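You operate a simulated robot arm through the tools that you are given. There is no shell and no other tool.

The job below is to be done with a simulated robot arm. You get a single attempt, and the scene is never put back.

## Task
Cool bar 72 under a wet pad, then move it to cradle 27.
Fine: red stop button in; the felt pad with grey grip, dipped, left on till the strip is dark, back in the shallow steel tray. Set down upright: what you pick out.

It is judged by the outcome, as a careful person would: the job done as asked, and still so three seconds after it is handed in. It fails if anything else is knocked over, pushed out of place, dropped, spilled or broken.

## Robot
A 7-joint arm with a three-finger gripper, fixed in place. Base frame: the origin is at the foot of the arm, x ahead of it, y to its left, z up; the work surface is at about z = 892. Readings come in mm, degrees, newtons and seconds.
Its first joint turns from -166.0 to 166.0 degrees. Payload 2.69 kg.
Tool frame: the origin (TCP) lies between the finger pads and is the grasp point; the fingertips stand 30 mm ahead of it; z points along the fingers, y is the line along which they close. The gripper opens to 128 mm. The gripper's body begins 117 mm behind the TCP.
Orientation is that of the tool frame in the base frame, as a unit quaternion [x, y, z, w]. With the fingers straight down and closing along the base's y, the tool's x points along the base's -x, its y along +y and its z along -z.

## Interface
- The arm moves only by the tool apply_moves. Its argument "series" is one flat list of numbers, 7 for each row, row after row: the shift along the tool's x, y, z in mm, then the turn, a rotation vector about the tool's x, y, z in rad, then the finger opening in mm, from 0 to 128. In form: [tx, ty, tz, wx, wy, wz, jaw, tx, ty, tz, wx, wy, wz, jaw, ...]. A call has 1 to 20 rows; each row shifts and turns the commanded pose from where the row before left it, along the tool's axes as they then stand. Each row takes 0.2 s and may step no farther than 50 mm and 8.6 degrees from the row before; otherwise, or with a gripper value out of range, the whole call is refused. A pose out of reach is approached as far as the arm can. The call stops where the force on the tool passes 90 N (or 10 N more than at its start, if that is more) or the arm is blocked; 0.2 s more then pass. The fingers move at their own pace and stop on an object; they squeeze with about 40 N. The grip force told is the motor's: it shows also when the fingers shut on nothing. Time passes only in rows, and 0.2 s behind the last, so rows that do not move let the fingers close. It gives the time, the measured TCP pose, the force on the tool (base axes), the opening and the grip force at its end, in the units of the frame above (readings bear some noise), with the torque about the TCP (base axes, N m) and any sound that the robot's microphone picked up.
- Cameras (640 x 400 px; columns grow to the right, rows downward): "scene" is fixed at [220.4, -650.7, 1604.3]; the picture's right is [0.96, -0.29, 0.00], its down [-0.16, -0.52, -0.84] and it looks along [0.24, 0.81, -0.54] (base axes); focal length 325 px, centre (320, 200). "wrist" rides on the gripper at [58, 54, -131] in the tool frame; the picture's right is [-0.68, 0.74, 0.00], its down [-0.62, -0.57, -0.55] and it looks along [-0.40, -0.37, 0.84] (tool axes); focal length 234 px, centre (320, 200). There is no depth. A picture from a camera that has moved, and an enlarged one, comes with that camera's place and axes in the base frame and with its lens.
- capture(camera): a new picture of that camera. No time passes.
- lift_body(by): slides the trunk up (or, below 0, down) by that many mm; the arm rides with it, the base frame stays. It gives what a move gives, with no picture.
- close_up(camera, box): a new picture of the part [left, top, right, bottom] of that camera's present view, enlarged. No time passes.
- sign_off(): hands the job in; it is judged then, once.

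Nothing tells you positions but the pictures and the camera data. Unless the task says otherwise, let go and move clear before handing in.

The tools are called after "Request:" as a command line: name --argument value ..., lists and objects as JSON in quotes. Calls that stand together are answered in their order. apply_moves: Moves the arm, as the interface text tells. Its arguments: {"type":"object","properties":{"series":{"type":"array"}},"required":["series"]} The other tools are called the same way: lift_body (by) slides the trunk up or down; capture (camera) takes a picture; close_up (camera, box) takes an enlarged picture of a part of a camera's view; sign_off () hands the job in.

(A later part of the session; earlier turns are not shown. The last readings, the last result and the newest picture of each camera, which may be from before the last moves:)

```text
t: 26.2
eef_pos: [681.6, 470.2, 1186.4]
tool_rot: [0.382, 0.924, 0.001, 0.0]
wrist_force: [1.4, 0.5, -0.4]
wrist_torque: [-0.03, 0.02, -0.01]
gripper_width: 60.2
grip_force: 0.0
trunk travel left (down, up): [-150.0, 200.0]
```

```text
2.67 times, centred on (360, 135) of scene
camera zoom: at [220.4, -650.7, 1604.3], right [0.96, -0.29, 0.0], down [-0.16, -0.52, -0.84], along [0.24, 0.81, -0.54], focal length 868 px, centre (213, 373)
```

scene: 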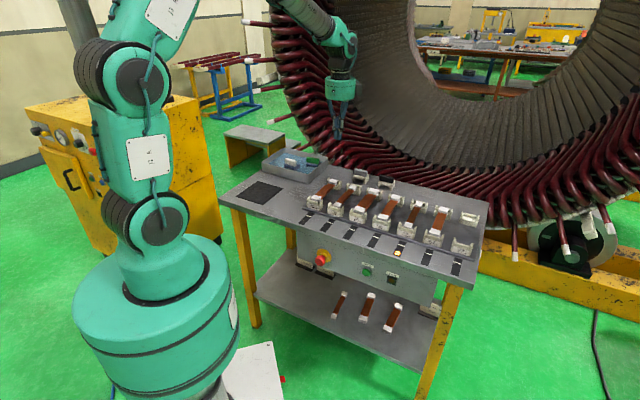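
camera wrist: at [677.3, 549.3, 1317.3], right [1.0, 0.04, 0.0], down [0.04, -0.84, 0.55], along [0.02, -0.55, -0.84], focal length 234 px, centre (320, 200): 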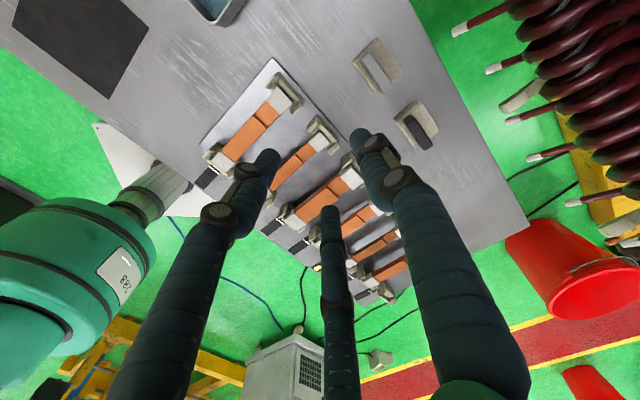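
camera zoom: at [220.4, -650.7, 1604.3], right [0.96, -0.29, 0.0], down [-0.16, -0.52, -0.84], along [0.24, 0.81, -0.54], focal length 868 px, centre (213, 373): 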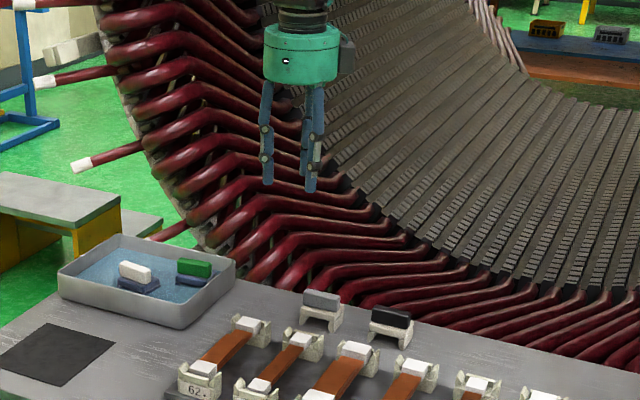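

Request:
close_up --camera "wrist" --box '[330, 20, 460, 160]'

Request:
close_up --camera "wrist" --box '[180, 50, 440, 320]'

```text
2.86 times, centred on (395, 90) of wrist
camera zoom: at [677.3, 549.3, 1317.3], right [1.0, 0.04, 0.0], down [0.04, -0.84, 0.55], along [0.02, -0.55, -0.84], focal length 669 px, centre (106, 514)
```

zoom: 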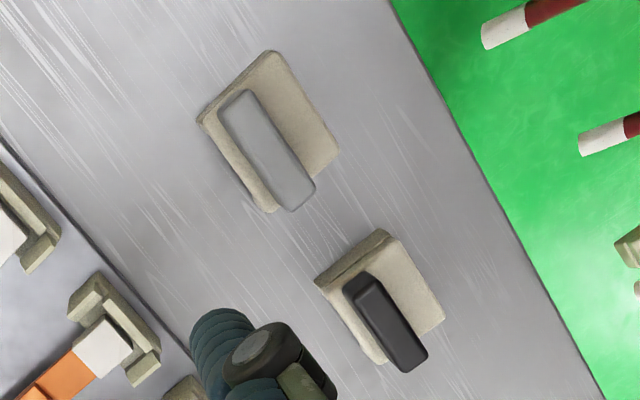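

```text
1.48 times, centred on (310, 185) of wrist
camera zoom: at [677.3, 549.3, 1317.3], right [1.0, 0.04, 0.0], down [0.04, -0.84, 0.55], along [0.02, -0.55, -0.84], focal length 347 px, centre (335, 222)
```

zoom: 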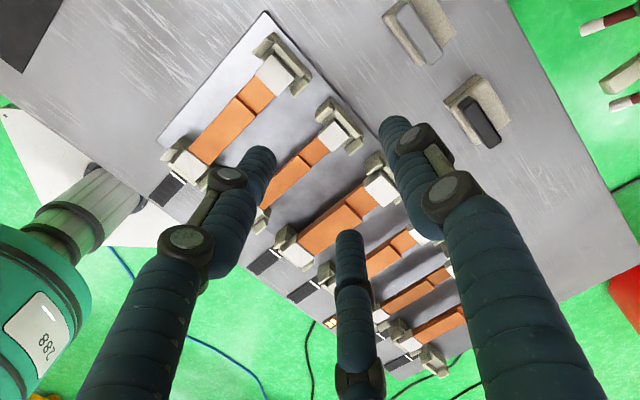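

The grey grip's top is near (760,522,938), 63 mm long along the row and about 16 mm thick, standing on a felt about 60 by 47 mm. The coil tips lie below bench level behind the edge, so I'll bring the open gripper over the grey pad and check the alignment.

Request:
apply_moves --series '[-4.7, 23.4, 26.5, 0, 0, 0, 60, -4.7, 23.4, 26.5, 0, 0, 0, 60, -4.7, 23.4, 26.5, 0, 0, 0, 60, -4.7, 23.4, 26.5, 0, 0, 0, 60, 0, 0, 0, 0, 0, 0, 60]'

Request:
capture --camera "wrist"

Request:
close_up --camera "scene" --box '[310, 110, 420, 190]'

```text
t: 27.4
eef_pos: [760.1, 523.4, 1078.9]
tool_rot: [0.382, 0.924, 0.0, 0.001]
wrist_force: [0.8, -0.2, -0.7]
wrist_torque: [-0.02, 0.06, 0.0]
gripper_width: 60.1
grip_force: 0.0
trunk travel left (down, up): [-150.0, 200.0]
```

```text
taken
camera wrist: at [757.0, 602.7, 1210.3], right [1.0, 0.04, 0.0], down [0.04, -0.84, 0.55], along [0.02, -0.55, -0.84], focal length 234 px, centre (320, 200)
```

wrist: 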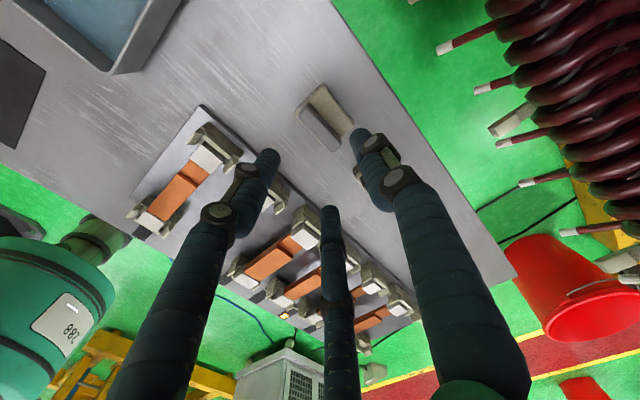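

```text
5.00 times, centred on (365, 150) of scene
camera zoom: at [220.4, -650.7, 1604.3], right [0.96, -0.29, 0.0], down [-0.16, -0.52, -0.84], along [0.24, 0.81, -0.54], focal length 1626 px, centre (95, 450)
```

zoom: 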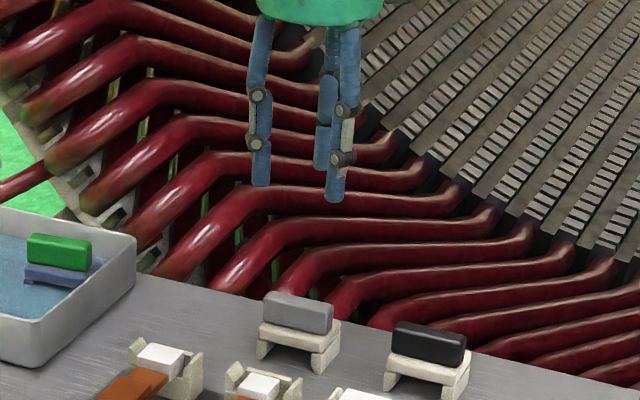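

Request:
close_up --camera "wrist" --box '[270, 60, 390, 180]'

```text
3.33 times, centred on (330, 120) of wrist
camera zoom: at [757.0, 602.7, 1210.3], right [1.0, 0.04, 0.0], down [0.04, -0.84, 0.55], along [0.02, -0.55, -0.84], focal length 781 px, centre (287, 467)
```

zoom: 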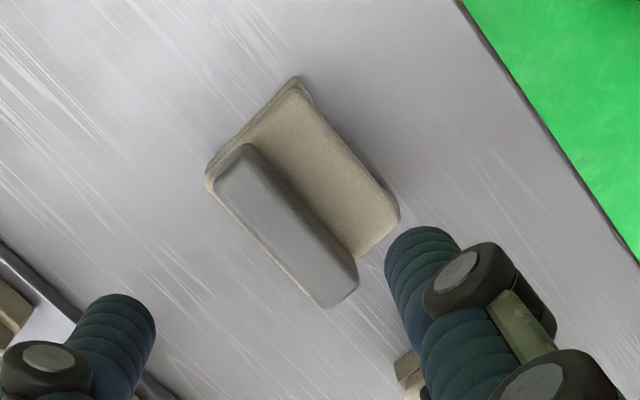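

The gripper is centred over the grey grip to within a few millimetres. I'll lower it to just above the grip's top and check the height from the side.

Request:
apply_moves --series '[2.5, 0, 27, 0, 0, 0, 60, 0, 0, 27, 0, 0, 0, 60, 0, 0, 27, 0, 0, 0, 60, 0, 0, 25, 0, 0, 0, 60, 0, 0, 0, 0, 0, 0, 60]'

Request:
close_up --camera "wrist" --box '[240, 60, 400, 200]'

Request:
close_up --camera "scene" --box '[330, 140, 400, 190]'

```text
t: 28.6
eef_pos: [757.9, 526.6, 973.0]
tool_rot: [0.382, 0.924, 0.001, 0.0]
wrist_force: [0.0, -0.1, -0.2]
wrist_torque: [-0.04, 0.0, 0.02]
gripper_width: 60.0
grip_force: 0.0
trunk travel left (down, up): [-150.0, 200.0]
```

```text
2.86 times, centred on (320, 130) of wrist
camera zoom: at [754.4, 605.0, 1104.4], right [1.0, 0.04, 0.0], down [0.04, -0.84, 0.55], along [0.03, -0.55, -0.84], focal length 669 px, centre (320, 400)
```

zoom: 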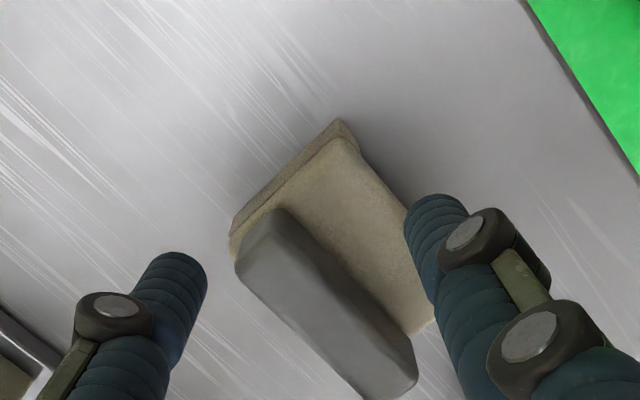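

```text
8.00 times, centred on (365, 165) of scene
camera zoom: at [220.4, -650.7, 1604.3], right [0.96, -0.29, 0.0], down [-0.16, -0.52, -0.84], along [0.24, 0.81, -0.54], focal length 2602 px, centre (-40, 480)
```

zoom: 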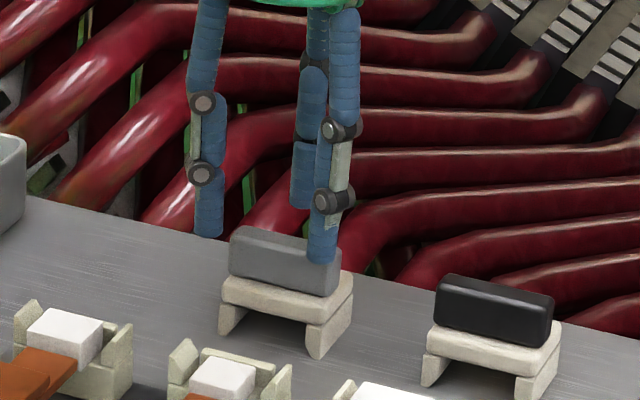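

The fingertips are at about 943, just above the grip's top near 937–940, and they straddle it. I'll lower 19 mm more so the tips stay above the felt, then close.

Request:
apply_moves --series '[0, -1, 10, 0, 0, 0, 60, 0, 0, 9, 0, 0, 0, 60, 0, 0, 0, 0, 0, 0, 60]'

Request:
close_up --camera "scene" --box '[330, 140, 400, 190]'

Request:
close_up --camera "wrist" --box '[220, 80, 420, 260]'

```text
t: 29.4
eef_pos: [756.8, 525.4, 954.7]
tool_rot: [0.382, 0.924, 0.001, 0.001]
wrist_force: [0.5, 0.2, -0.3]
wrist_torque: [0.0, 0.03, 0.02]
gripper_width: 60.1
grip_force: 0.0
trunk travel left (down, up): [-150.0, 200.0]
```

```text
8.00 times, centred on (365, 165) of scene
camera zoom: at [220.4, -650.7, 1604.3], right [0.96, -0.29, 0.0], down [-0.16, -0.52, -0.84], along [0.24, 0.81, -0.54], focal length 2602 px, centre (-40, 480)
```

zoom: 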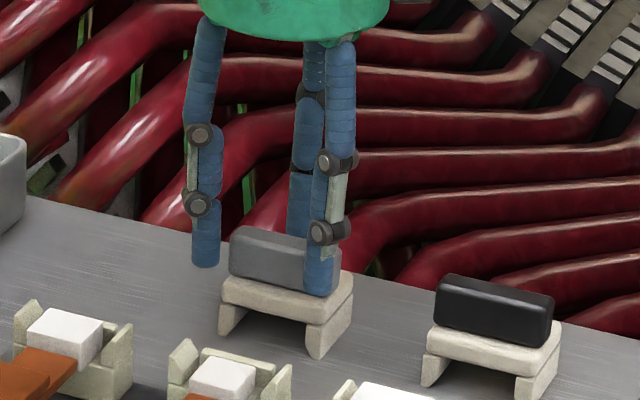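

```text
2.22 times, centred on (320, 170) of wrist
camera zoom: at [753.2, 604.0, 1086.4], right [1.0, 0.04, 0.0], down [0.04, -0.84, 0.55], along [0.03, -0.55, -0.84], focal length 520 px, centre (320, 267)
```

zoom: 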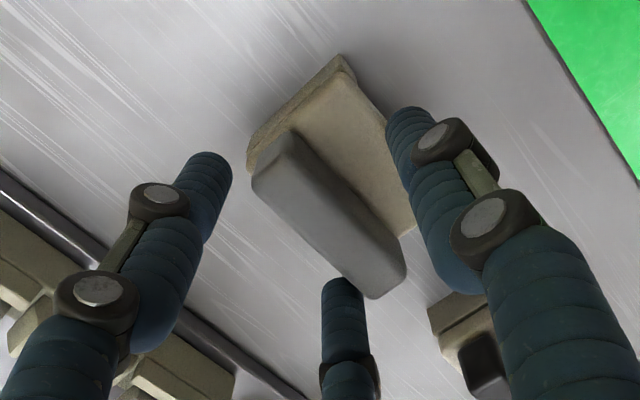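

The fingertips straddle the grip just above the felt, with no contact force. I'll close on it.

Request:
apply_moves --series '[0, 0, 0, 0, 0, 0, 30, 0, 0, 0, 0, 0, 0, 0, 0, 0, 0, 0, 0, 0, 0, 0, 0, 0, 0, 0, 0, 0]'

Request:
close_up --camera "scene" --box '[330, 140, 400, 190]'

Request:
close_up --camera "wrist" --box '[220, 80, 420, 260]'

```text
t: 30.4
eef_pos: [756.4, 524.7, 954.7]
tool_rot: [0.382, 0.924, 0.001, 0.0]
wrist_force: [-1.1, 0.2, 0.3]
wrist_torque: [0.06, -0.07, 0.0]
gripper_width: 27.3
grip_force: 40.0
trunk travel left (down, up): [-150.0, 200.0]
```

```text
8.00 times, centred on (365, 165) of scene
camera zoom: at [220.4, -650.7, 1604.3], right [0.96, -0.29, 0.0], down [-0.16, -0.52, -0.84], along [0.24, 0.81, -0.54], focal length 2602 px, centre (-40, 480)
```

zoom: 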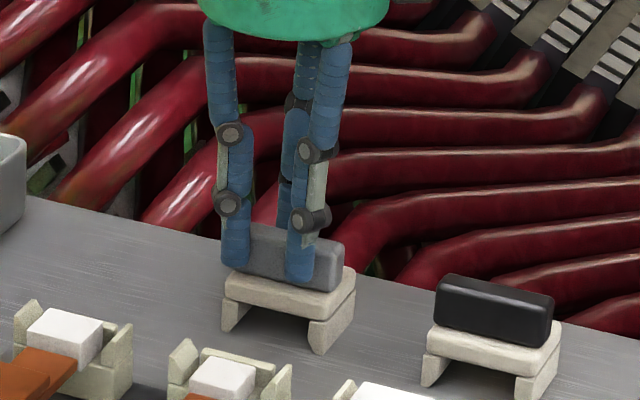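

```text
2.22 times, centred on (320, 170) of wrist
camera zoom: at [753.1, 604.0, 1086.5], right [1.0, 0.04, 0.0], down [0.04, -0.84, 0.55], along [0.03, -0.55, -0.84], focal length 520 px, centre (320, 267)
```

zoom: 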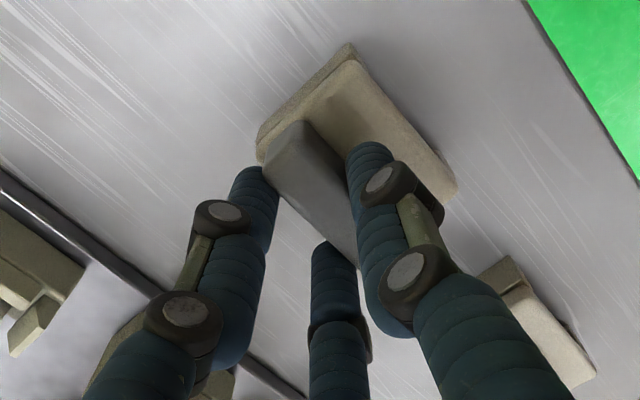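

It is gripped, with the grip force at 40 N and an opening of 27 mm. I'll lift it a little and check that it holds.

Request:
apply_moves --series '[0, 0, -10, 0, 0, 0, 0, 0, 0, -20, 0, 0, 0, 0, 0, 0, -30, 0, 0, 0, 0, 0, 0, 0, 0, 0, 0, 0]'

Request:
close_up --camera "scene" --box '[310, 110, 420, 190]'

Request:
capture --camera "wrist"

```text
t: 31.4
eef_pos: [756.7, 524.6, 1013.8]
tool_rot: [0.382, 0.924, 0.0, 0.0]
wrist_force: [-0.3, -0.2, -0.5]
wrist_torque: [0.01, 0.01, -0.01]
gripper_width: 27.3
grip_force: 40.3
trunk travel left (down, up): [-150.0, 200.0]
```

```text
5.00 times, centred on (365, 150) of scene
camera zoom: at [220.4, -650.7, 1604.3], right [0.96, -0.29, 0.0], down [-0.16, -0.52, -0.84], along [0.24, 0.81, -0.54], focal length 1626 px, centre (95, 450)
```

zoom: 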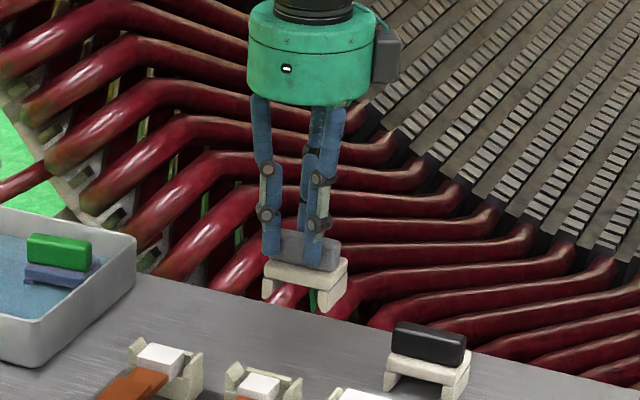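

```text
taken
camera wrist: at [752.9, 603.6, 1146.0], right [1.0, 0.04, 0.0], down [0.04, -0.84, 0.55], along [0.03, -0.55, -0.84], focal length 234 px, centre (320, 200)
```

wrist: 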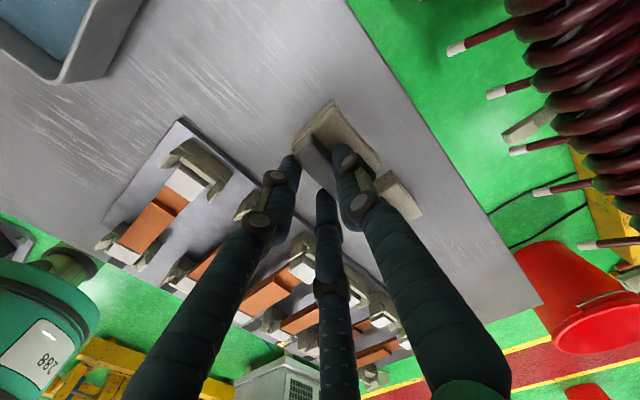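

The pad is held square. I'll carry it up and over toward the tray and look at where the free water is.

Request:
apply_moves --series '[0, 0, -38, 0, 0, 0, 0, 0, 0, -38, 0, 0, 0, 0, 36.8, -9.6, 0, 0, 0, 0, 0, 36.8, -9.6, 0, 0, 0, 0, 0, 36.8, -9.6, 0, 0, 0, 0, 0, 36.8, -9.6, 0, 0, 0, 0, 0, 36.8, -9.6, 0, 0, 0, 0, 0, 36.8, -9.6, 0, 0, 0, 0, 0, 0, 0, 0, 0, 0, 0, 0]'

Request:
capture --camera "wrist"

Request:
close_up --camera "scene" --box '[240, 90, 360, 190]'

```text
t: 33.4
eef_pos: [557.4, 639.0, 1090.6]
tool_rot: [0.382, 0.924, 0.001, 0.001]
wrist_force: [-1.0, 0.6, -1.8]
wrist_torque: [-0.09, -0.04, 0.0]
gripper_width: 27.6
grip_force: 40.3
trunk travel left (down, up): [-150.0, 200.0]
```

```text
taken
camera wrist: at [554.5, 718.5, 1222.7], right [1.0, 0.04, 0.0], down [0.04, -0.84, 0.55], along [0.03, -0.55, -0.84], focal length 234 px, centre (320, 200)
```

wrist: 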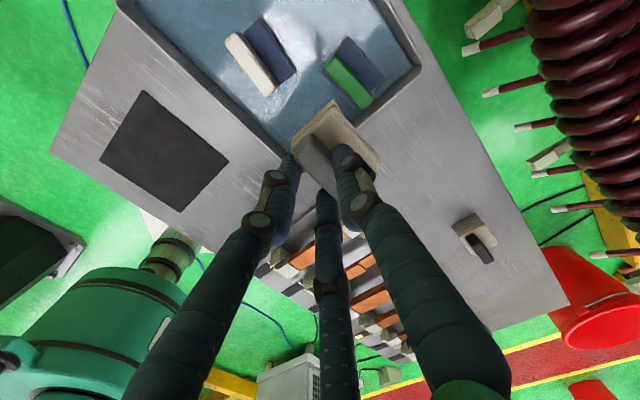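

```text
4.00 times, centred on (300, 140) of scene
camera zoom: at [220.4, -650.7, 1604.3], right [0.96, -0.29, 0.0], down [-0.16, -0.52, -0.84], along [0.24, 0.81, -0.54], focal length 1301 px, centre (400, 440)
```

zoom: 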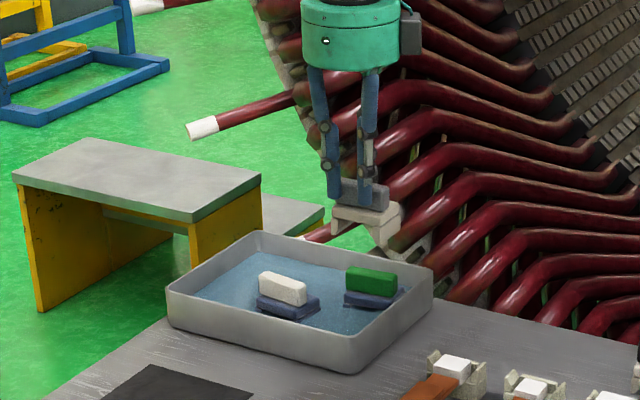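

Request:
close_up --camera "wrist" --box '[130, 0, 430, 188]'

```text
2.13 times, centred on (280, 94) of wrist
camera zoom: at [554.5, 718.5, 1222.7], right [1.0, 0.04, 0.0], down [0.04, -0.84, 0.55], along [0.03, -0.55, -0.84], focal length 498 px, centre (405, 426)
```

zoom: 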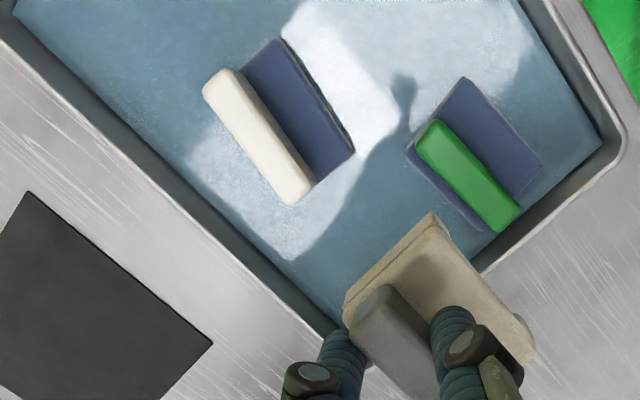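

The white pad is near (485,700) and the green near (588,690), and the front-right part of the tray is free. I'll bring the grey pad over that free water at about (526,626) and check before lowering.

Request:
apply_moves --series '[7, -17, 0, 0, 0, 0, 0, 6, -17, 0, 0, 0, 0, 0, 0, 0, 30, 0, 0, 0, 0, 0, 0, 25, 0, 0, 0, 0, 0, 0, 0, 0, 0, 0, 0]'

Request:
close_up --camera "wrist" --box '[130, 0, 450, 200]'

Request:
close_up --camera "scene" --box '[250, 110, 340, 190]'

```text
t: 34.6
eef_pos: [527.0, 626.7, 1034.7]
tool_rot: [0.383, 0.924, 0.001, 0.001]
wrist_force: [0.1, 0.8, -1.0]
wrist_torque: [-0.04, 0.02, 0.04]
gripper_width: 27.4
grip_force: 40.4
trunk travel left (down, up): [-150.0, 200.0]
```

```text
2.00 times, centred on (290, 100) of wrist
camera zoom: at [522.9, 704.2, 1166.2], right [1.0, 0.04, 0.0], down [0.04, -0.84, 0.55], along [0.03, -0.55, -0.84], focal length 468 px, centre (380, 400)
```

zoom: 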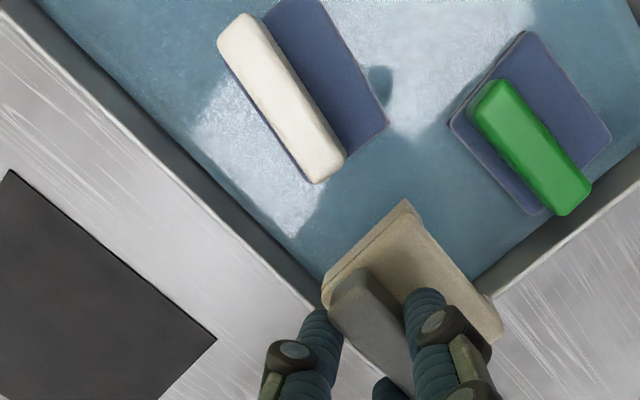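

```text
5.00 times, centred on (295, 150) of scene
camera zoom: at [220.4, -650.7, 1604.3], right [0.96, -0.29, 0.0], down [-0.16, -0.52, -0.84], along [0.24, 0.81, -0.54], focal length 1626 px, centre (445, 450)
```

zoom: 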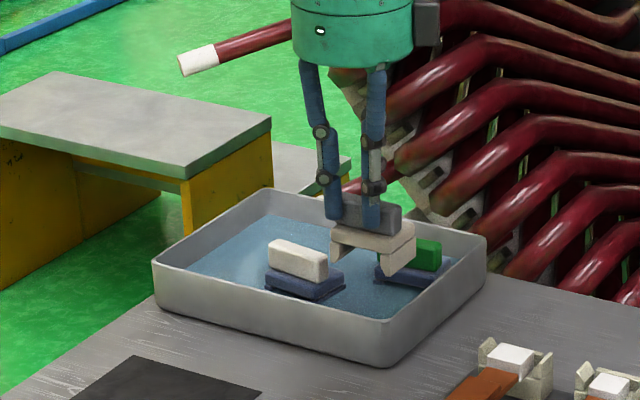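

The pad hangs over free water, clear of the walls and both other pads. I'll lower it, slowly near the bottom.

Request:
apply_moves --series '[0, 0, 15, 0, 0, 0, 0, 0, 0, 15, 0, 0, 0, 0, 0, 0, 15, 0, 0, 0, 0, 0, 0, 10, 0, 0, 0, 0, 0, 0, 8, 0, 0, 0, 0, 0, 0, 0, 0, 0, 0, 0]'

Request:
close_up --camera "scene" --box '[250, 110, 340, 190]'

Request:
close_up --camera "wrist" --box '[200, 0, 480, 190]'

```text
t: 36.0
eef_pos: [526.5, 626.1, 972.4]
tool_rot: [0.382, 0.924, 0.001, 0.001]
wrist_force: [0.6, 1.5, -1.1]
wrist_torque: [-0.03, 0.02, 0.03]
gripper_width: 27.5
grip_force: 40.2
trunk travel left (down, up): [-150.0, 200.0]
```

```text
5.00 times, centred on (295, 150) of scene
camera zoom: at [220.4, -650.7, 1604.3], right [0.96, -0.29, 0.0], down [-0.16, -0.52, -0.84], along [0.24, 0.81, -0.54], focal length 1626 px, centre (445, 450)
```

zoom: 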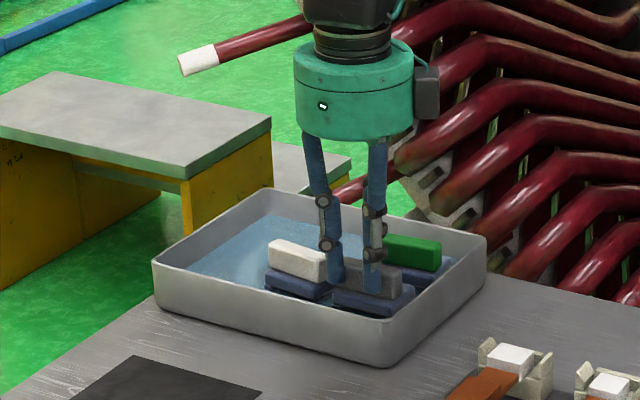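

```text
2.11 times, centred on (340, 95) of wrist
camera zoom: at [522.4, 703.7, 1104.1], right [1.0, 0.04, 0.0], down [0.04, -0.84, 0.55], along [0.03, -0.55, -0.84], focal length 493 px, centre (278, 421)
```

zoom: 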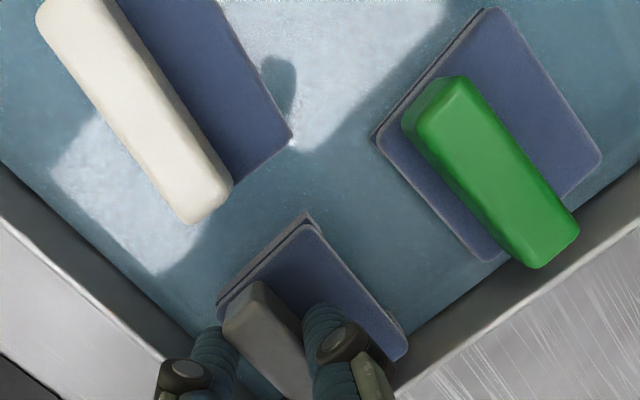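

The felt has turned dark blue like the other wet pads, so it has taken up water. I'll hold it a few millimetres lower for a moment, then lift it straight out and look.

Request:
apply_moves --series '[0, 0, 4, 0, 0, 0, 0, 0, 0, 0, 0, 0, 0, 0, 0, 0, 0, 0, 0, 0, 0, 0, 0, 0, 0, 0, 0, 0, 0, 0, 0, 0, 0, 0, 0, 0, 0, -10, 0, 0, 0, 0, 0, 0, -15, 0, 0, 0, 0, 0, 0, -20, 0, 0, 0, 0, 0, 0, -20, 0, 0, 0, 0, 0, 0, 0, 0, 0, 0, 0]'

Request:
close_up --camera "scene" --box '[250, 110, 340, 190]'

Request:
close_up --camera "scene" --box '[370, 190, 490, 270]'

```text
t: 38.2
eef_pos: [526.2, 622.9, 1034.5]
tool_rot: [0.382, 0.924, 0.001, 0.001]
wrist_force: [0.1, -0.4, -1.0]
wrist_torque: [0.06, 0.01, 0.02]
gripper_width: 27.6
grip_force: 39.7
trunk travel left (down, up): [-150.0, 200.0]
```

```text
5.00 times, centred on (295, 150) of scene
camera zoom: at [220.4, -650.7, 1604.3], right [0.96, -0.29, 0.0], down [-0.16, -0.52, -0.84], along [0.24, 0.81, -0.54], focal length 1626 px, centre (445, 450)
```

zoom: 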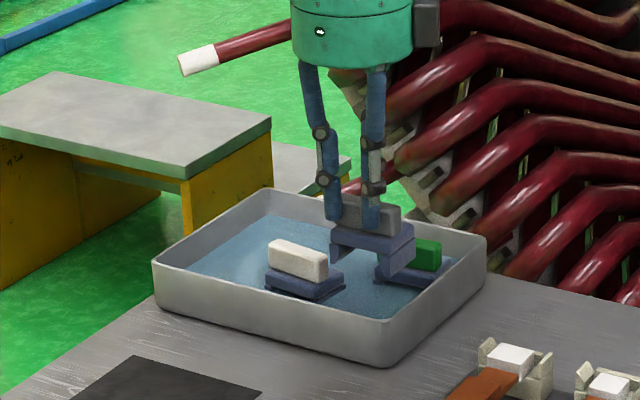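

```text
5.00 times, centred on (430, 230) of scene
camera zoom: at [220.4, -650.7, 1604.3], right [0.96, -0.29, 0.0], down [-0.16, -0.52, -0.84], along [0.24, 0.81, -0.54], focal length 1626 px, centre (-230, 50)
```

zoom: 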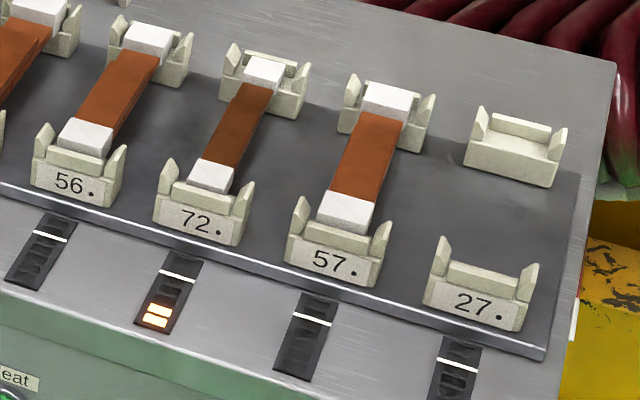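

The felt is wet and the pad hangs square. I'll raise it and carry it over the bench to a point just beside bar 72, to view the bar from the wrist before placing.

Request:
apply_moves --series '[0, 0, -30, 0, 0, 0, 0, 0, 0, -30, 0, 0, 0, 0, -43, -11.4, 0, 0, 0, 0, 0, -43, -11.4, 0, 0, 0, 0, 0, -43, -11.4, 0, 0, 0, 0, 0, -43, -11.4, 0, 0, 0, 0, 0, -43, -11.4, 0, 0, 0, 0, 0, -43, -11.4, 0, 0, 0, 0, 0, -43, -11.4, 0, 0, 0, 0, 0, -43, -11.4, 0, 0, 0, 0, 0, -43, -11.4, 0, 0, 0, 0, 0, -43, -11.4, 0, 0, 0, 0, 0, -43, -11.4, 0, 0, 0, 0, 0, 0, 0, 0, 0, 0, 0, 0]'

Request:
capture --camera "wrist"

Request:
capture --camera "scene"

```text
t: 41.2
eef_pos: [773.8, 199.0, 1092.0]
tool_rot: [0.382, 0.924, 0.001, -0.001]
wrist_force: [0.4, -1.4, -1.7]
wrist_torque: [0.08, 0.08, -0.02]
gripper_width: 27.5
grip_force: 39.6
trunk travel left (down, up): [-150.0, 200.0]
```

```text
taken
camera wrist: at [770.1, 278.8, 1224.1], right [1.0, 0.04, 0.0], down [0.04, -0.84, 0.55], along [0.03, -0.55, -0.84], focal length 234 px, centre (320, 200)
```

wrist: 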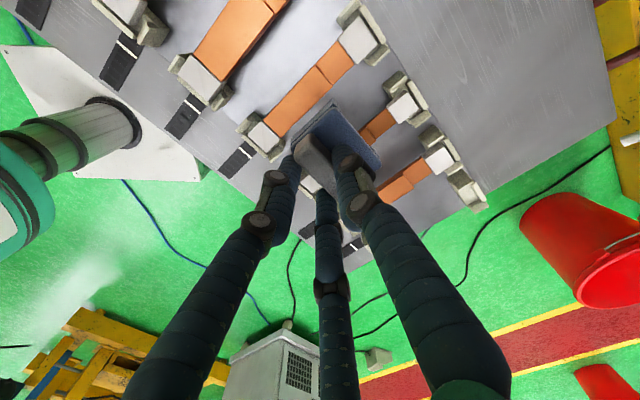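

```text
taken
```

scene: 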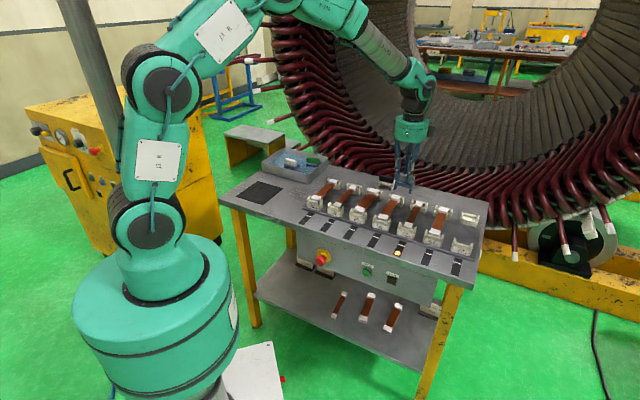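

Request:
close_up --camera "wrist" --box '[220, 0, 500, 220]'

```text
1.82 times, centred on (360, 110) of wrist
camera zoom: at [770.1, 278.8, 1224.1], right [1.0, 0.04, 0.0], down [0.04, -0.84, 0.55], along [0.03, -0.55, -0.84], focal length 426 px, centre (247, 364)
```

zoom: 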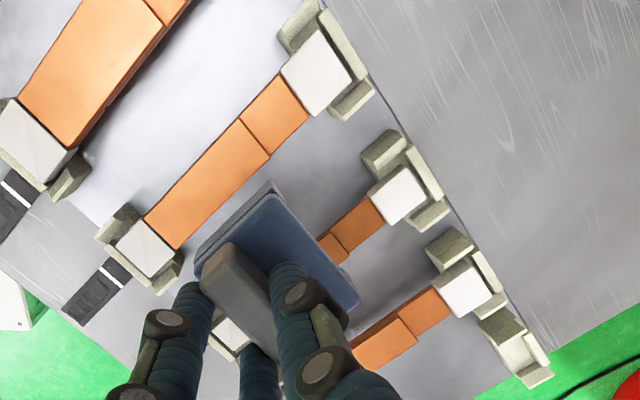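

Bar 72's axis runs along r ≈ 460 (caps near (766,115) and (874,223)), and the held felt's centre is about 17 mm ahead of the tool point. I'll move over the bar's middle, lower partway, and check that the legs straddle it.

Request:
apply_moves --series '[-27, -2.5, 0, 0, 0, 0, 0, -27, -2.5, 0, 0, 0, 0, 0, 0, 0, 30, 0, 0, 0, 0, 0, 0, 30, 0, 0, 0, 0, 0, 0, 25, 0, 0, 0, 0, 0, 0, 0, 0, 0, 0, 0]'

Request:
close_up --camera "scene" --box '[375, 160, 465, 240]'

Request:
close_up --camera "wrist" --box '[220, 0, 500, 220]'

```text
t: 42.6
eef_pos: [809.3, 160.8, 1009.8]
tool_rot: [0.382, 0.924, 0.001, 0.001]
wrist_force: [0.5, 0.7, -1.0]
wrist_torque: [-0.01, 0.04, 0.01]
gripper_width: 27.4
grip_force: 39.8
trunk travel left (down, up): [-150.0, 200.0]
```

```text
5.00 times, centred on (420, 200) of scene
camera zoom: at [220.4, -650.7, 1604.3], right [0.96, -0.29, 0.0], down [-0.16, -0.52, -0.84], along [0.24, 0.81, -0.54], focal length 1626 px, centre (-180, 200)
```

zoom: 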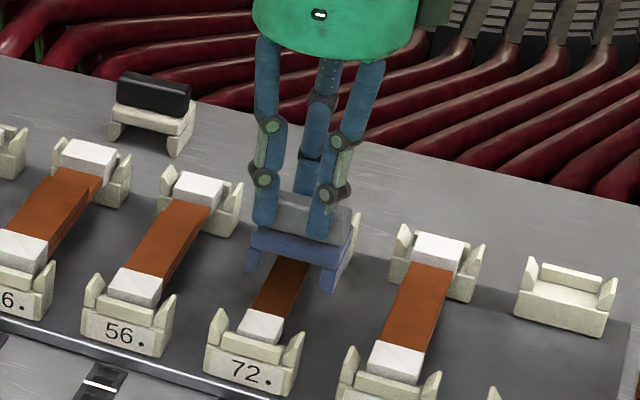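

```text
1.82 times, centred on (360, 110) of wrist
camera zoom: at [805.7, 239.0, 1139.8], right [1.0, 0.04, 0.0], down [0.04, -0.84, 0.55], along [0.03, -0.55, -0.84], focal length 426 px, centre (247, 364)
```

zoom: 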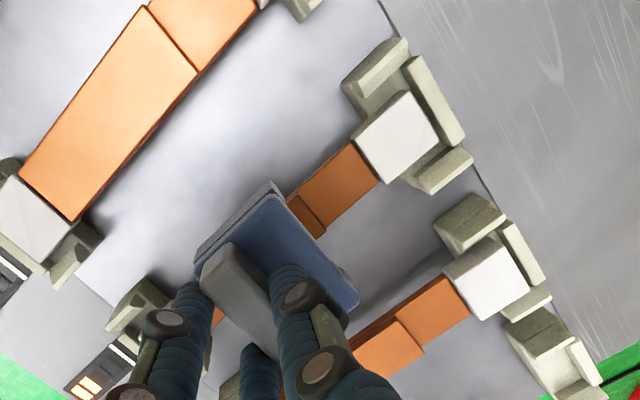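

The pad needs about 2.5 mm more along the row to centre on the copper. I'll shift and lower until the legs are about level with the bar's top, then check again.

Request:
apply_moves --series '[-2.5, 0, 0, 0, 0, 0, 0, 0, 0, 10, 0, 0, 0, 0, 0, 0, 10, 0, 0, 0, 0, 0, 0, 5, 0, 0, 0, 0, 0, 0, 0, 0, 0, 0, 0]'

Request:
close_up --camera "scene" --box '[390, 180, 450, 230]'

Request:
close_up --camera "wrist" --box '[260, 30, 440, 190]'

```text
t: 43.8
eef_pos: [808.9, 157.9, 983.4]
tool_rot: [0.381, 0.924, 0.001, 0.0]
wrist_force: [0.3, -0.4, -0.9]
wrist_torque: [0.01, 0.04, 0.02]
gripper_width: 27.3
grip_force: 39.9
trunk travel left (down, up): [-150.0, 200.0]
```

```text
8.00 times, centred on (420, 205) of scene
camera zoom: at [220.4, -650.7, 1604.3], right [0.96, -0.29, 0.0], down [-0.16, -0.52, -0.84], along [0.24, 0.81, -0.54], focal length 2602 px, centre (-480, 160)
```

zoom: 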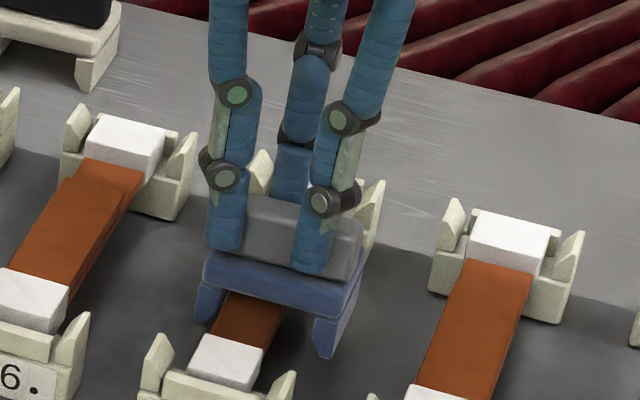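

```text
2.50 times, centred on (350, 110) of wrist
camera zoom: at [805.9, 237.6, 1115.1], right [1.0, 0.04, 0.0], down [0.04, -0.84, 0.55], along [0.03, -0.55, -0.84], focal length 585 px, centre (245, 425)
```

zoom: 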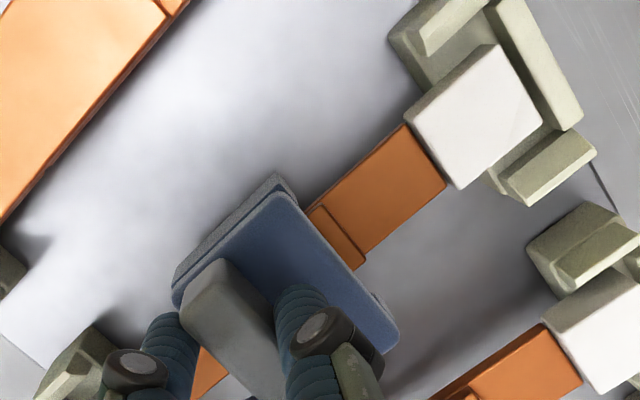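

The legs straddle the copper with several millimetres on each side. I'll lower in small steps, watching for contact.

Request:
apply_moves --series '[0, 0, 4, 0, 0, 0, 0, 0, 0, 3, 0, 0, 0, 0, 0, 0, 3, 0, 0, 0, 0, 0, 0, 0, 0, 0, 0, 0]'

Request:
close_up --camera "scene" --box '[380, 190, 440, 265]'

```text
t: 44.8
eef_pos: [810.4, 159.5, 977.2]
tool_rot: [0.382, 0.924, 0.004, 0.003]
wrist_force: [-1.5, -2.9, 50.7]
wrist_torque: [0.09, -0.22, 0.01]
gripper_width: 27.7
grip_force: 40.0
trunk travel left (down, up): [-150.0, 200.0]
```

```text
5.33 times, centred on (410, 228) of scene
camera zoom: at [220.4, -650.7, 1604.3], right [0.96, -0.29, 0.0], down [-0.16, -0.52, -0.84], along [0.24, 0.81, -0.54], focal length 1735 px, centre (-160, 53)
```

zoom: 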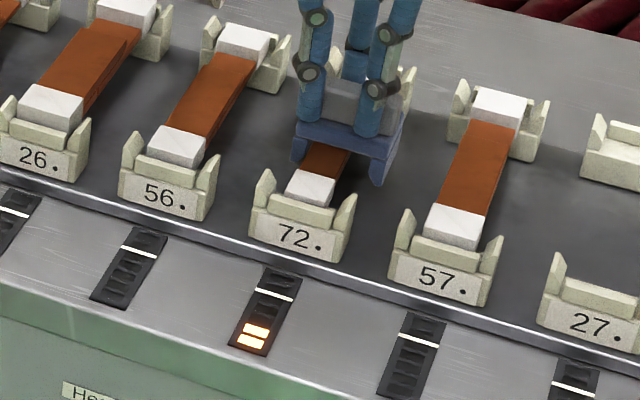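

Contact sooner than I reckoned, at 50 N. I'll ease up 2 mm and look closely at how the pad sits.

Request:
apply_moves --series '[0, 0, -3, 0, 0, 0, 0]'

Request:
close_up --camera "scene" --box '[395, 190, 435, 220]'

Request:
close_up --camera "wrist" --box '[260, 60, 400, 200]'

```text
t: 45.2
eef_pos: [810.4, 159.3, 976.3]
tool_rot: [0.382, 0.924, 0.002, 0.002]
wrist_force: [12.8, -0.7, 35.4]
wrist_torque: [0.0, -0.82, -0.04]
gripper_width: 27.4
grip_force: 40.2
trunk travel left (down, up): [-150.0, 200.0]
```

```text
13.33 times, centred on (415, 205) of scene
camera zoom: at [220.4, -650.7, 1604.3], right [0.96, -0.29, 0.0], down [-0.16, -0.52, -0.84], along [0.24, 0.81, -0.54], focal length 4337 px, centre (-947, 133)
```

zoom: 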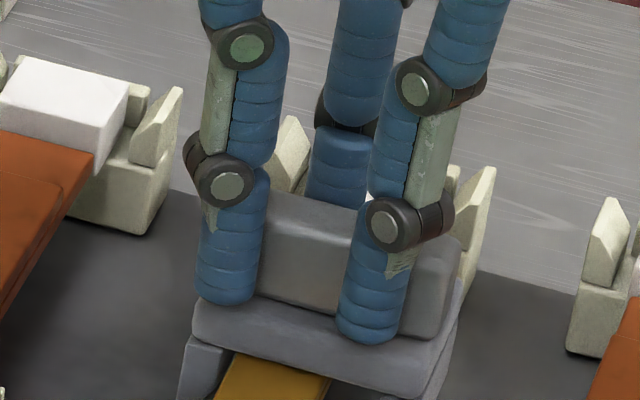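

```text
2.86 times, centred on (330, 130) of wrist
camera zoom: at [806.1, 237.1, 1108.7], right [1.0, 0.04, 0.01], down [0.03, -0.84, 0.55], along [0.03, -0.55, -0.84], focal length 669 px, centre (291, 400)
```

zoom: 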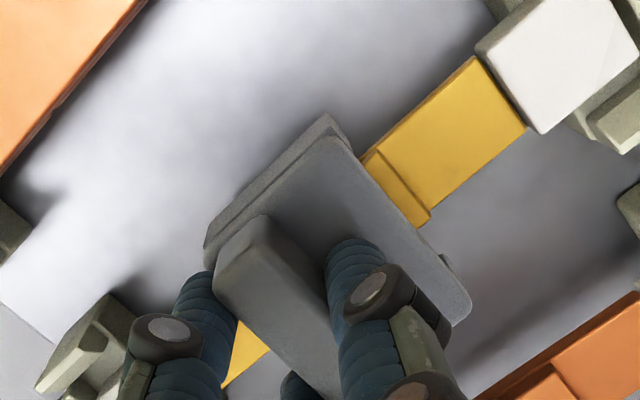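

The bar under the pad has changed colour and the felt has turned grey, so the contact is working. I'll check the strip.

Request:
close_up --camera "scene" --box '[380, 190, 440, 265]'

Request:
apply_moves --series '[0, 0, -1, 0, 0, 0, 0]'

Request:
close_up --camera "scene" --box '[380, 190, 440, 265]'

```text
5.33 times, centred on (410, 228) of scene
camera zoom: at [220.4, -650.7, 1604.3], right [0.96, -0.29, 0.0], down [-0.16, -0.52, -0.84], along [0.24, 0.81, -0.54], focal length 1735 px, centre (-160, 53)
```

zoom: 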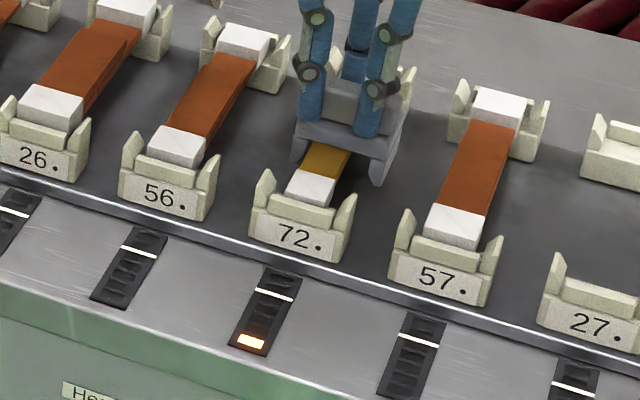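

```text
t: 45.6
eef_pos: [808.6, 158.0, 976.4]
tool_rot: [0.382, 0.924, 0.002, 0.0]
wrist_force: [12.2, -0.4, 28.0]
wrist_torque: [-0.04, -0.83, -0.03]
gripper_width: 27.3
grip_force: 40.1
trunk travel left (down, up): [-150.0, 200.0]
```

```text
5.33 times, centred on (410, 228) of scene
camera zoom: at [220.4, -650.7, 1604.3], right [0.96, -0.29, 0.0], down [-0.16, -0.52, -0.84], along [0.24, 0.81, -0.54], focal length 1735 px, centre (-160, 53)
```

zoom: 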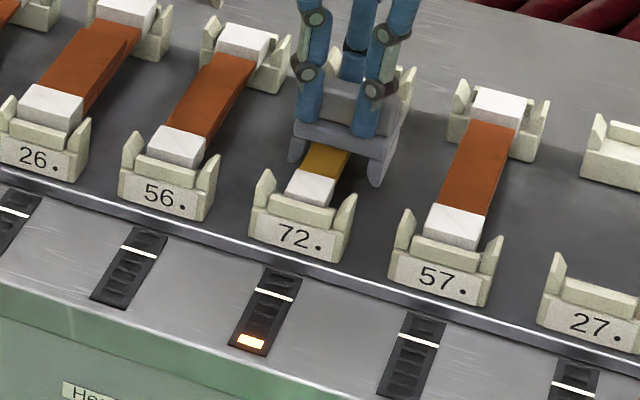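

The strip is down to one lit segment. I'll ease the pressure to a light contact and keep waiting.

Request:
apply_moves --series '[0, 0, -1.5, 0, 0, 0, 0, 0, 0, 0, 0, 0, 0, 0]'

Request:
close_up --camera "scene" --box '[380, 190, 440, 265]'

```text
t: 46.2
eef_pos: [807.3, 159.1, 977.9]
tool_rot: [0.382, 0.924, 0.001, -0.001]
wrist_force: [4.0, 0.2, 13.2]
wrist_torque: [-0.02, -0.41, 0.01]
gripper_width: 27.2
grip_force: 39.6
trunk travel left (down, up): [-150.0, 200.0]
```

```text
5.33 times, centred on (410, 228) of scene
camera zoom: at [220.4, -650.7, 1604.3], right [0.96, -0.29, 0.0], down [-0.16, -0.52, -0.84], along [0.24, 0.81, -0.54], focal length 1735 px, centre (-160, 53)
```

zoom: 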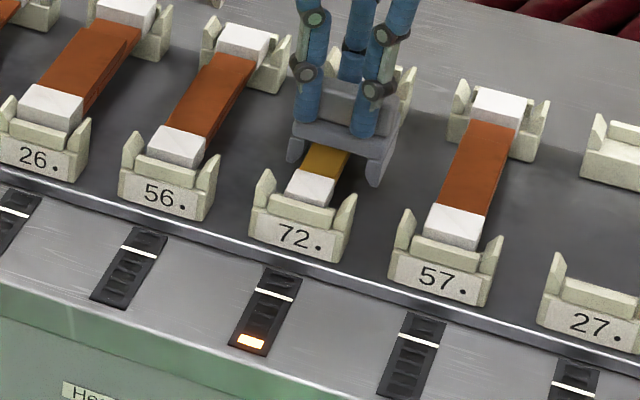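

Request:
apply_moves --series '[0, 0, 0, 0, 0, 0, 0, 0, 0, 0, 0, 0, 0, 0, 0, 0, 0, 0, 0, 0, 0, 0, 0, 0, 0, 0, 0, 0]'

Request:
close_up --camera "scene" --box '[380, 190, 440, 265]'

```text
t: 47.2
eef_pos: [808.5, 157.8, 976.2]
tool_rot: [0.382, 0.924, 0.001, 0.0]
wrist_force: [-0.8, 0.6, -0.5]
wrist_torque: [0.01, 0.0, -0.02]
gripper_width: 27.4
grip_force: 40.0
trunk travel left (down, up): [-150.0, 200.0]
```

```text
5.33 times, centred on (410, 228) of scene
camera zoom: at [220.4, -650.7, 1604.3], right [0.96, -0.29, 0.0], down [-0.16, -0.52, -0.84], along [0.24, 0.81, -0.54], focal length 1735 px, centre (-160, 53)
```

zoom: 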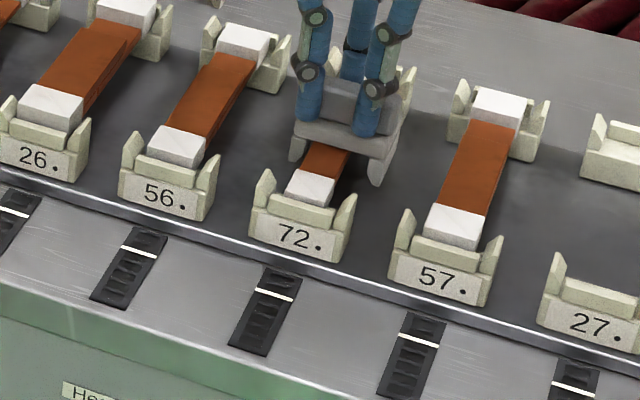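

The strip looks dark now and the bar is back to its copper colour. I'll confirm with a closer picture.

Request:
close_up --camera "scene" --box '[385, 235, 425, 265]'

Request:
close_up --camera "scene" --box '[395, 190, 435, 220]'

Request:
close_up --camera "wrist" --box '[180, 0, 460, 210]'

```text
13.33 times, centred on (405, 250) of scene
camera zoom: at [220.4, -650.7, 1604.3], right [0.96, -0.29, 0.0], down [-0.16, -0.52, -0.84], along [0.24, 0.81, -0.54], focal length 4337 px, centre (-813, -467)
```

zoom: 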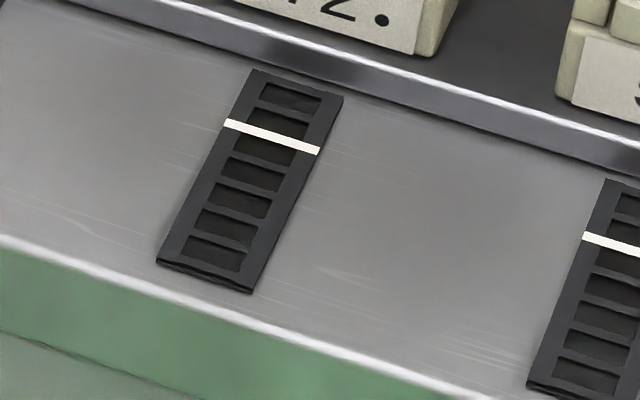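

```text
13.33 times, centred on (415, 205) of scene
camera zoom: at [220.4, -650.7, 1604.3], right [0.96, -0.29, 0.0], down [-0.16, -0.52, -0.84], along [0.24, 0.81, -0.54], focal length 4337 px, centre (-947, 133)
```

zoom: 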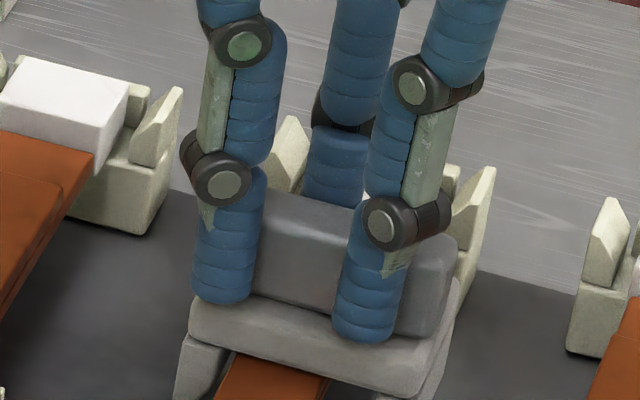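

```text
1.90 times, centred on (320, 105) of wrist
camera zoom: at [805.7, 237.3, 1109.0], right [1.0, 0.04, 0.0], down [0.04, -0.84, 0.55], along [0.02, -0.55, -0.84], focal length 446 px, centre (320, 381)
```

zoom: 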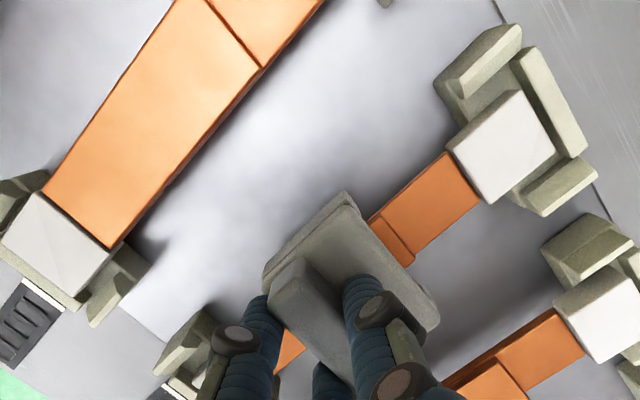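

The strip is fully dark. I'll lift the pad straight up off the bar and make sure the bar stays in its cradle.

Request:
apply_moves --series '[0, 0, -5, 0, 0, 0, 0, 0, 0, -10, 0, 0, 0, 0, 0, 0, -20, 0, 0, 0, 0, 0, 0, -40, 0, 0, 0, 0, 0, 0, -40, 0, 0, 0, 0, 0, 0, 0, 0, 0, 0, 0]'

Request:
close_up --camera "scene" --box '[370, 160, 490, 265]'

```text
t: 48.6
eef_pos: [809.4, 158.6, 1094.1]
tool_rot: [0.382, 0.924, 0.001, 0.001]
wrist_force: [0.1, 0.0, -0.3]
wrist_torque: [-0.01, -0.02, 0.02]
gripper_width: 27.3
grip_force: 39.7
trunk travel left (down, up): [-150.0, 200.0]
```

```text
3.81 times, centred on (430, 212) of scene
camera zoom: at [220.4, -650.7, 1604.3], right [0.96, -0.29, 0.0], down [-0.16, -0.52, -0.84], along [0.24, 0.81, -0.54], focal length 1239 px, centre (-99, 152)
```

zoom: 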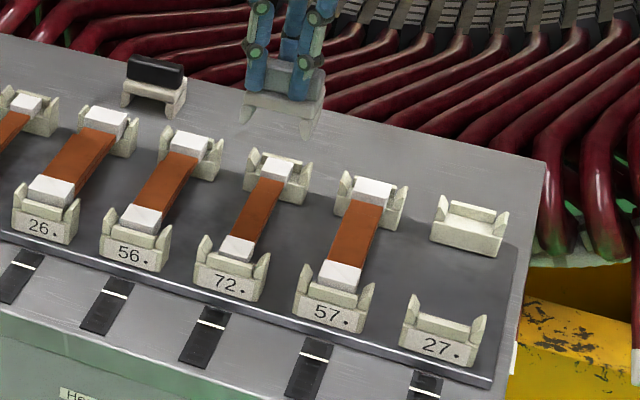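

Bar 72 stays seated and its strip is dark. Now I'll carry the pad back to the same free spot over the tray.

Request:
apply_moves --series '[44.2, 10.9, 0, 0, 0, 0, 0, 44.2, 10.9, 0, 0, 0, 0, 0, 44.2, 10.9, 0, 0, 0, 0, 0, 44.2, 10.9, 0, 0, 0, 0, 0, 44.2, 10.9, 0, 0, 0, 0, 0, 44.2, 10.9, 0, 0, 0, 0, 0, 44.2, 10.9, 0, 0, 0, 0, 0, 44.2, 10.9, 0, 0, 0, 0, 0, 44.2, 10.9, 0, 0, 0, 0, 0, 44.2, 10.9, 0, 0, 0, 0, 0, 44.2, 10.9, 0, 0, 0, 0, 0, 44.2, 10.9, 0, 0, 0, 0, 0, 0, 0, 0, 0, 0, 0, 0]'

Request:
close_up --camera "wrist" --box '[130, 0, 450, 200]'

Request:
close_up --camera "scene" --box '[250, 90, 350, 190]'

```text
t: 51.4
eef_pos: [525.9, 626.1, 1094.3]
tool_rot: [0.382, 0.924, 0.001, 0.001]
wrist_force: [-0.3, 1.0, -0.9]
wrist_torque: [-0.07, -0.04, 0.01]
gripper_width: 27.6
grip_force: 39.9
trunk travel left (down, up): [-150.0, 200.0]
```

```text
2.00 times, centred on (290, 100) of wrist
camera zoom: at [521.5, 704.5, 1226.5], right [1.0, 0.04, 0.0], down [0.04, -0.84, 0.55], along [0.03, -0.55, -0.84], focal length 468 px, centre (380, 400)
```

zoom: 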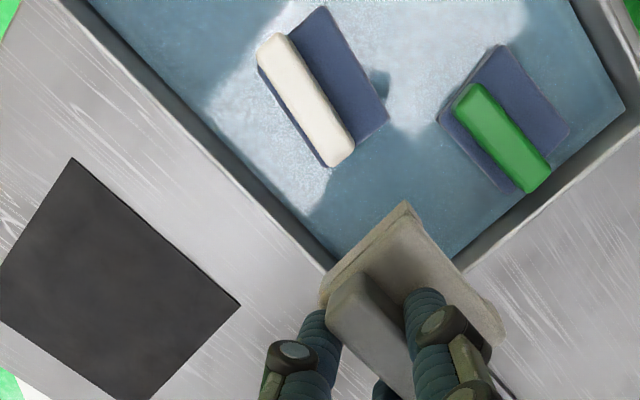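

```text
4.00 times, centred on (300, 140) of scene
camera zoom: at [220.4, -650.7, 1604.3], right [0.96, -0.29, 0.0], down [-0.16, -0.52, -0.84], along [0.24, 0.81, -0.54], focal length 1301 px, centre (400, 440)
```

zoom: 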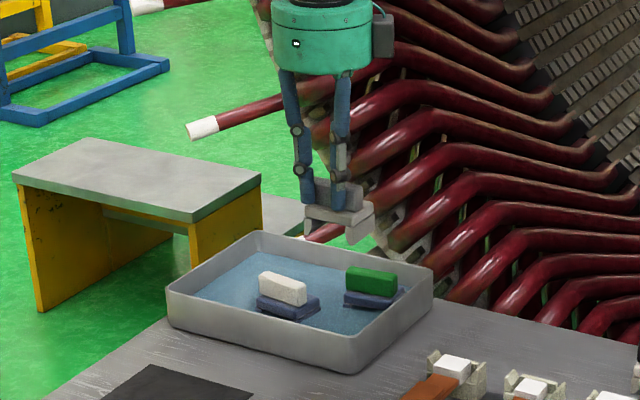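

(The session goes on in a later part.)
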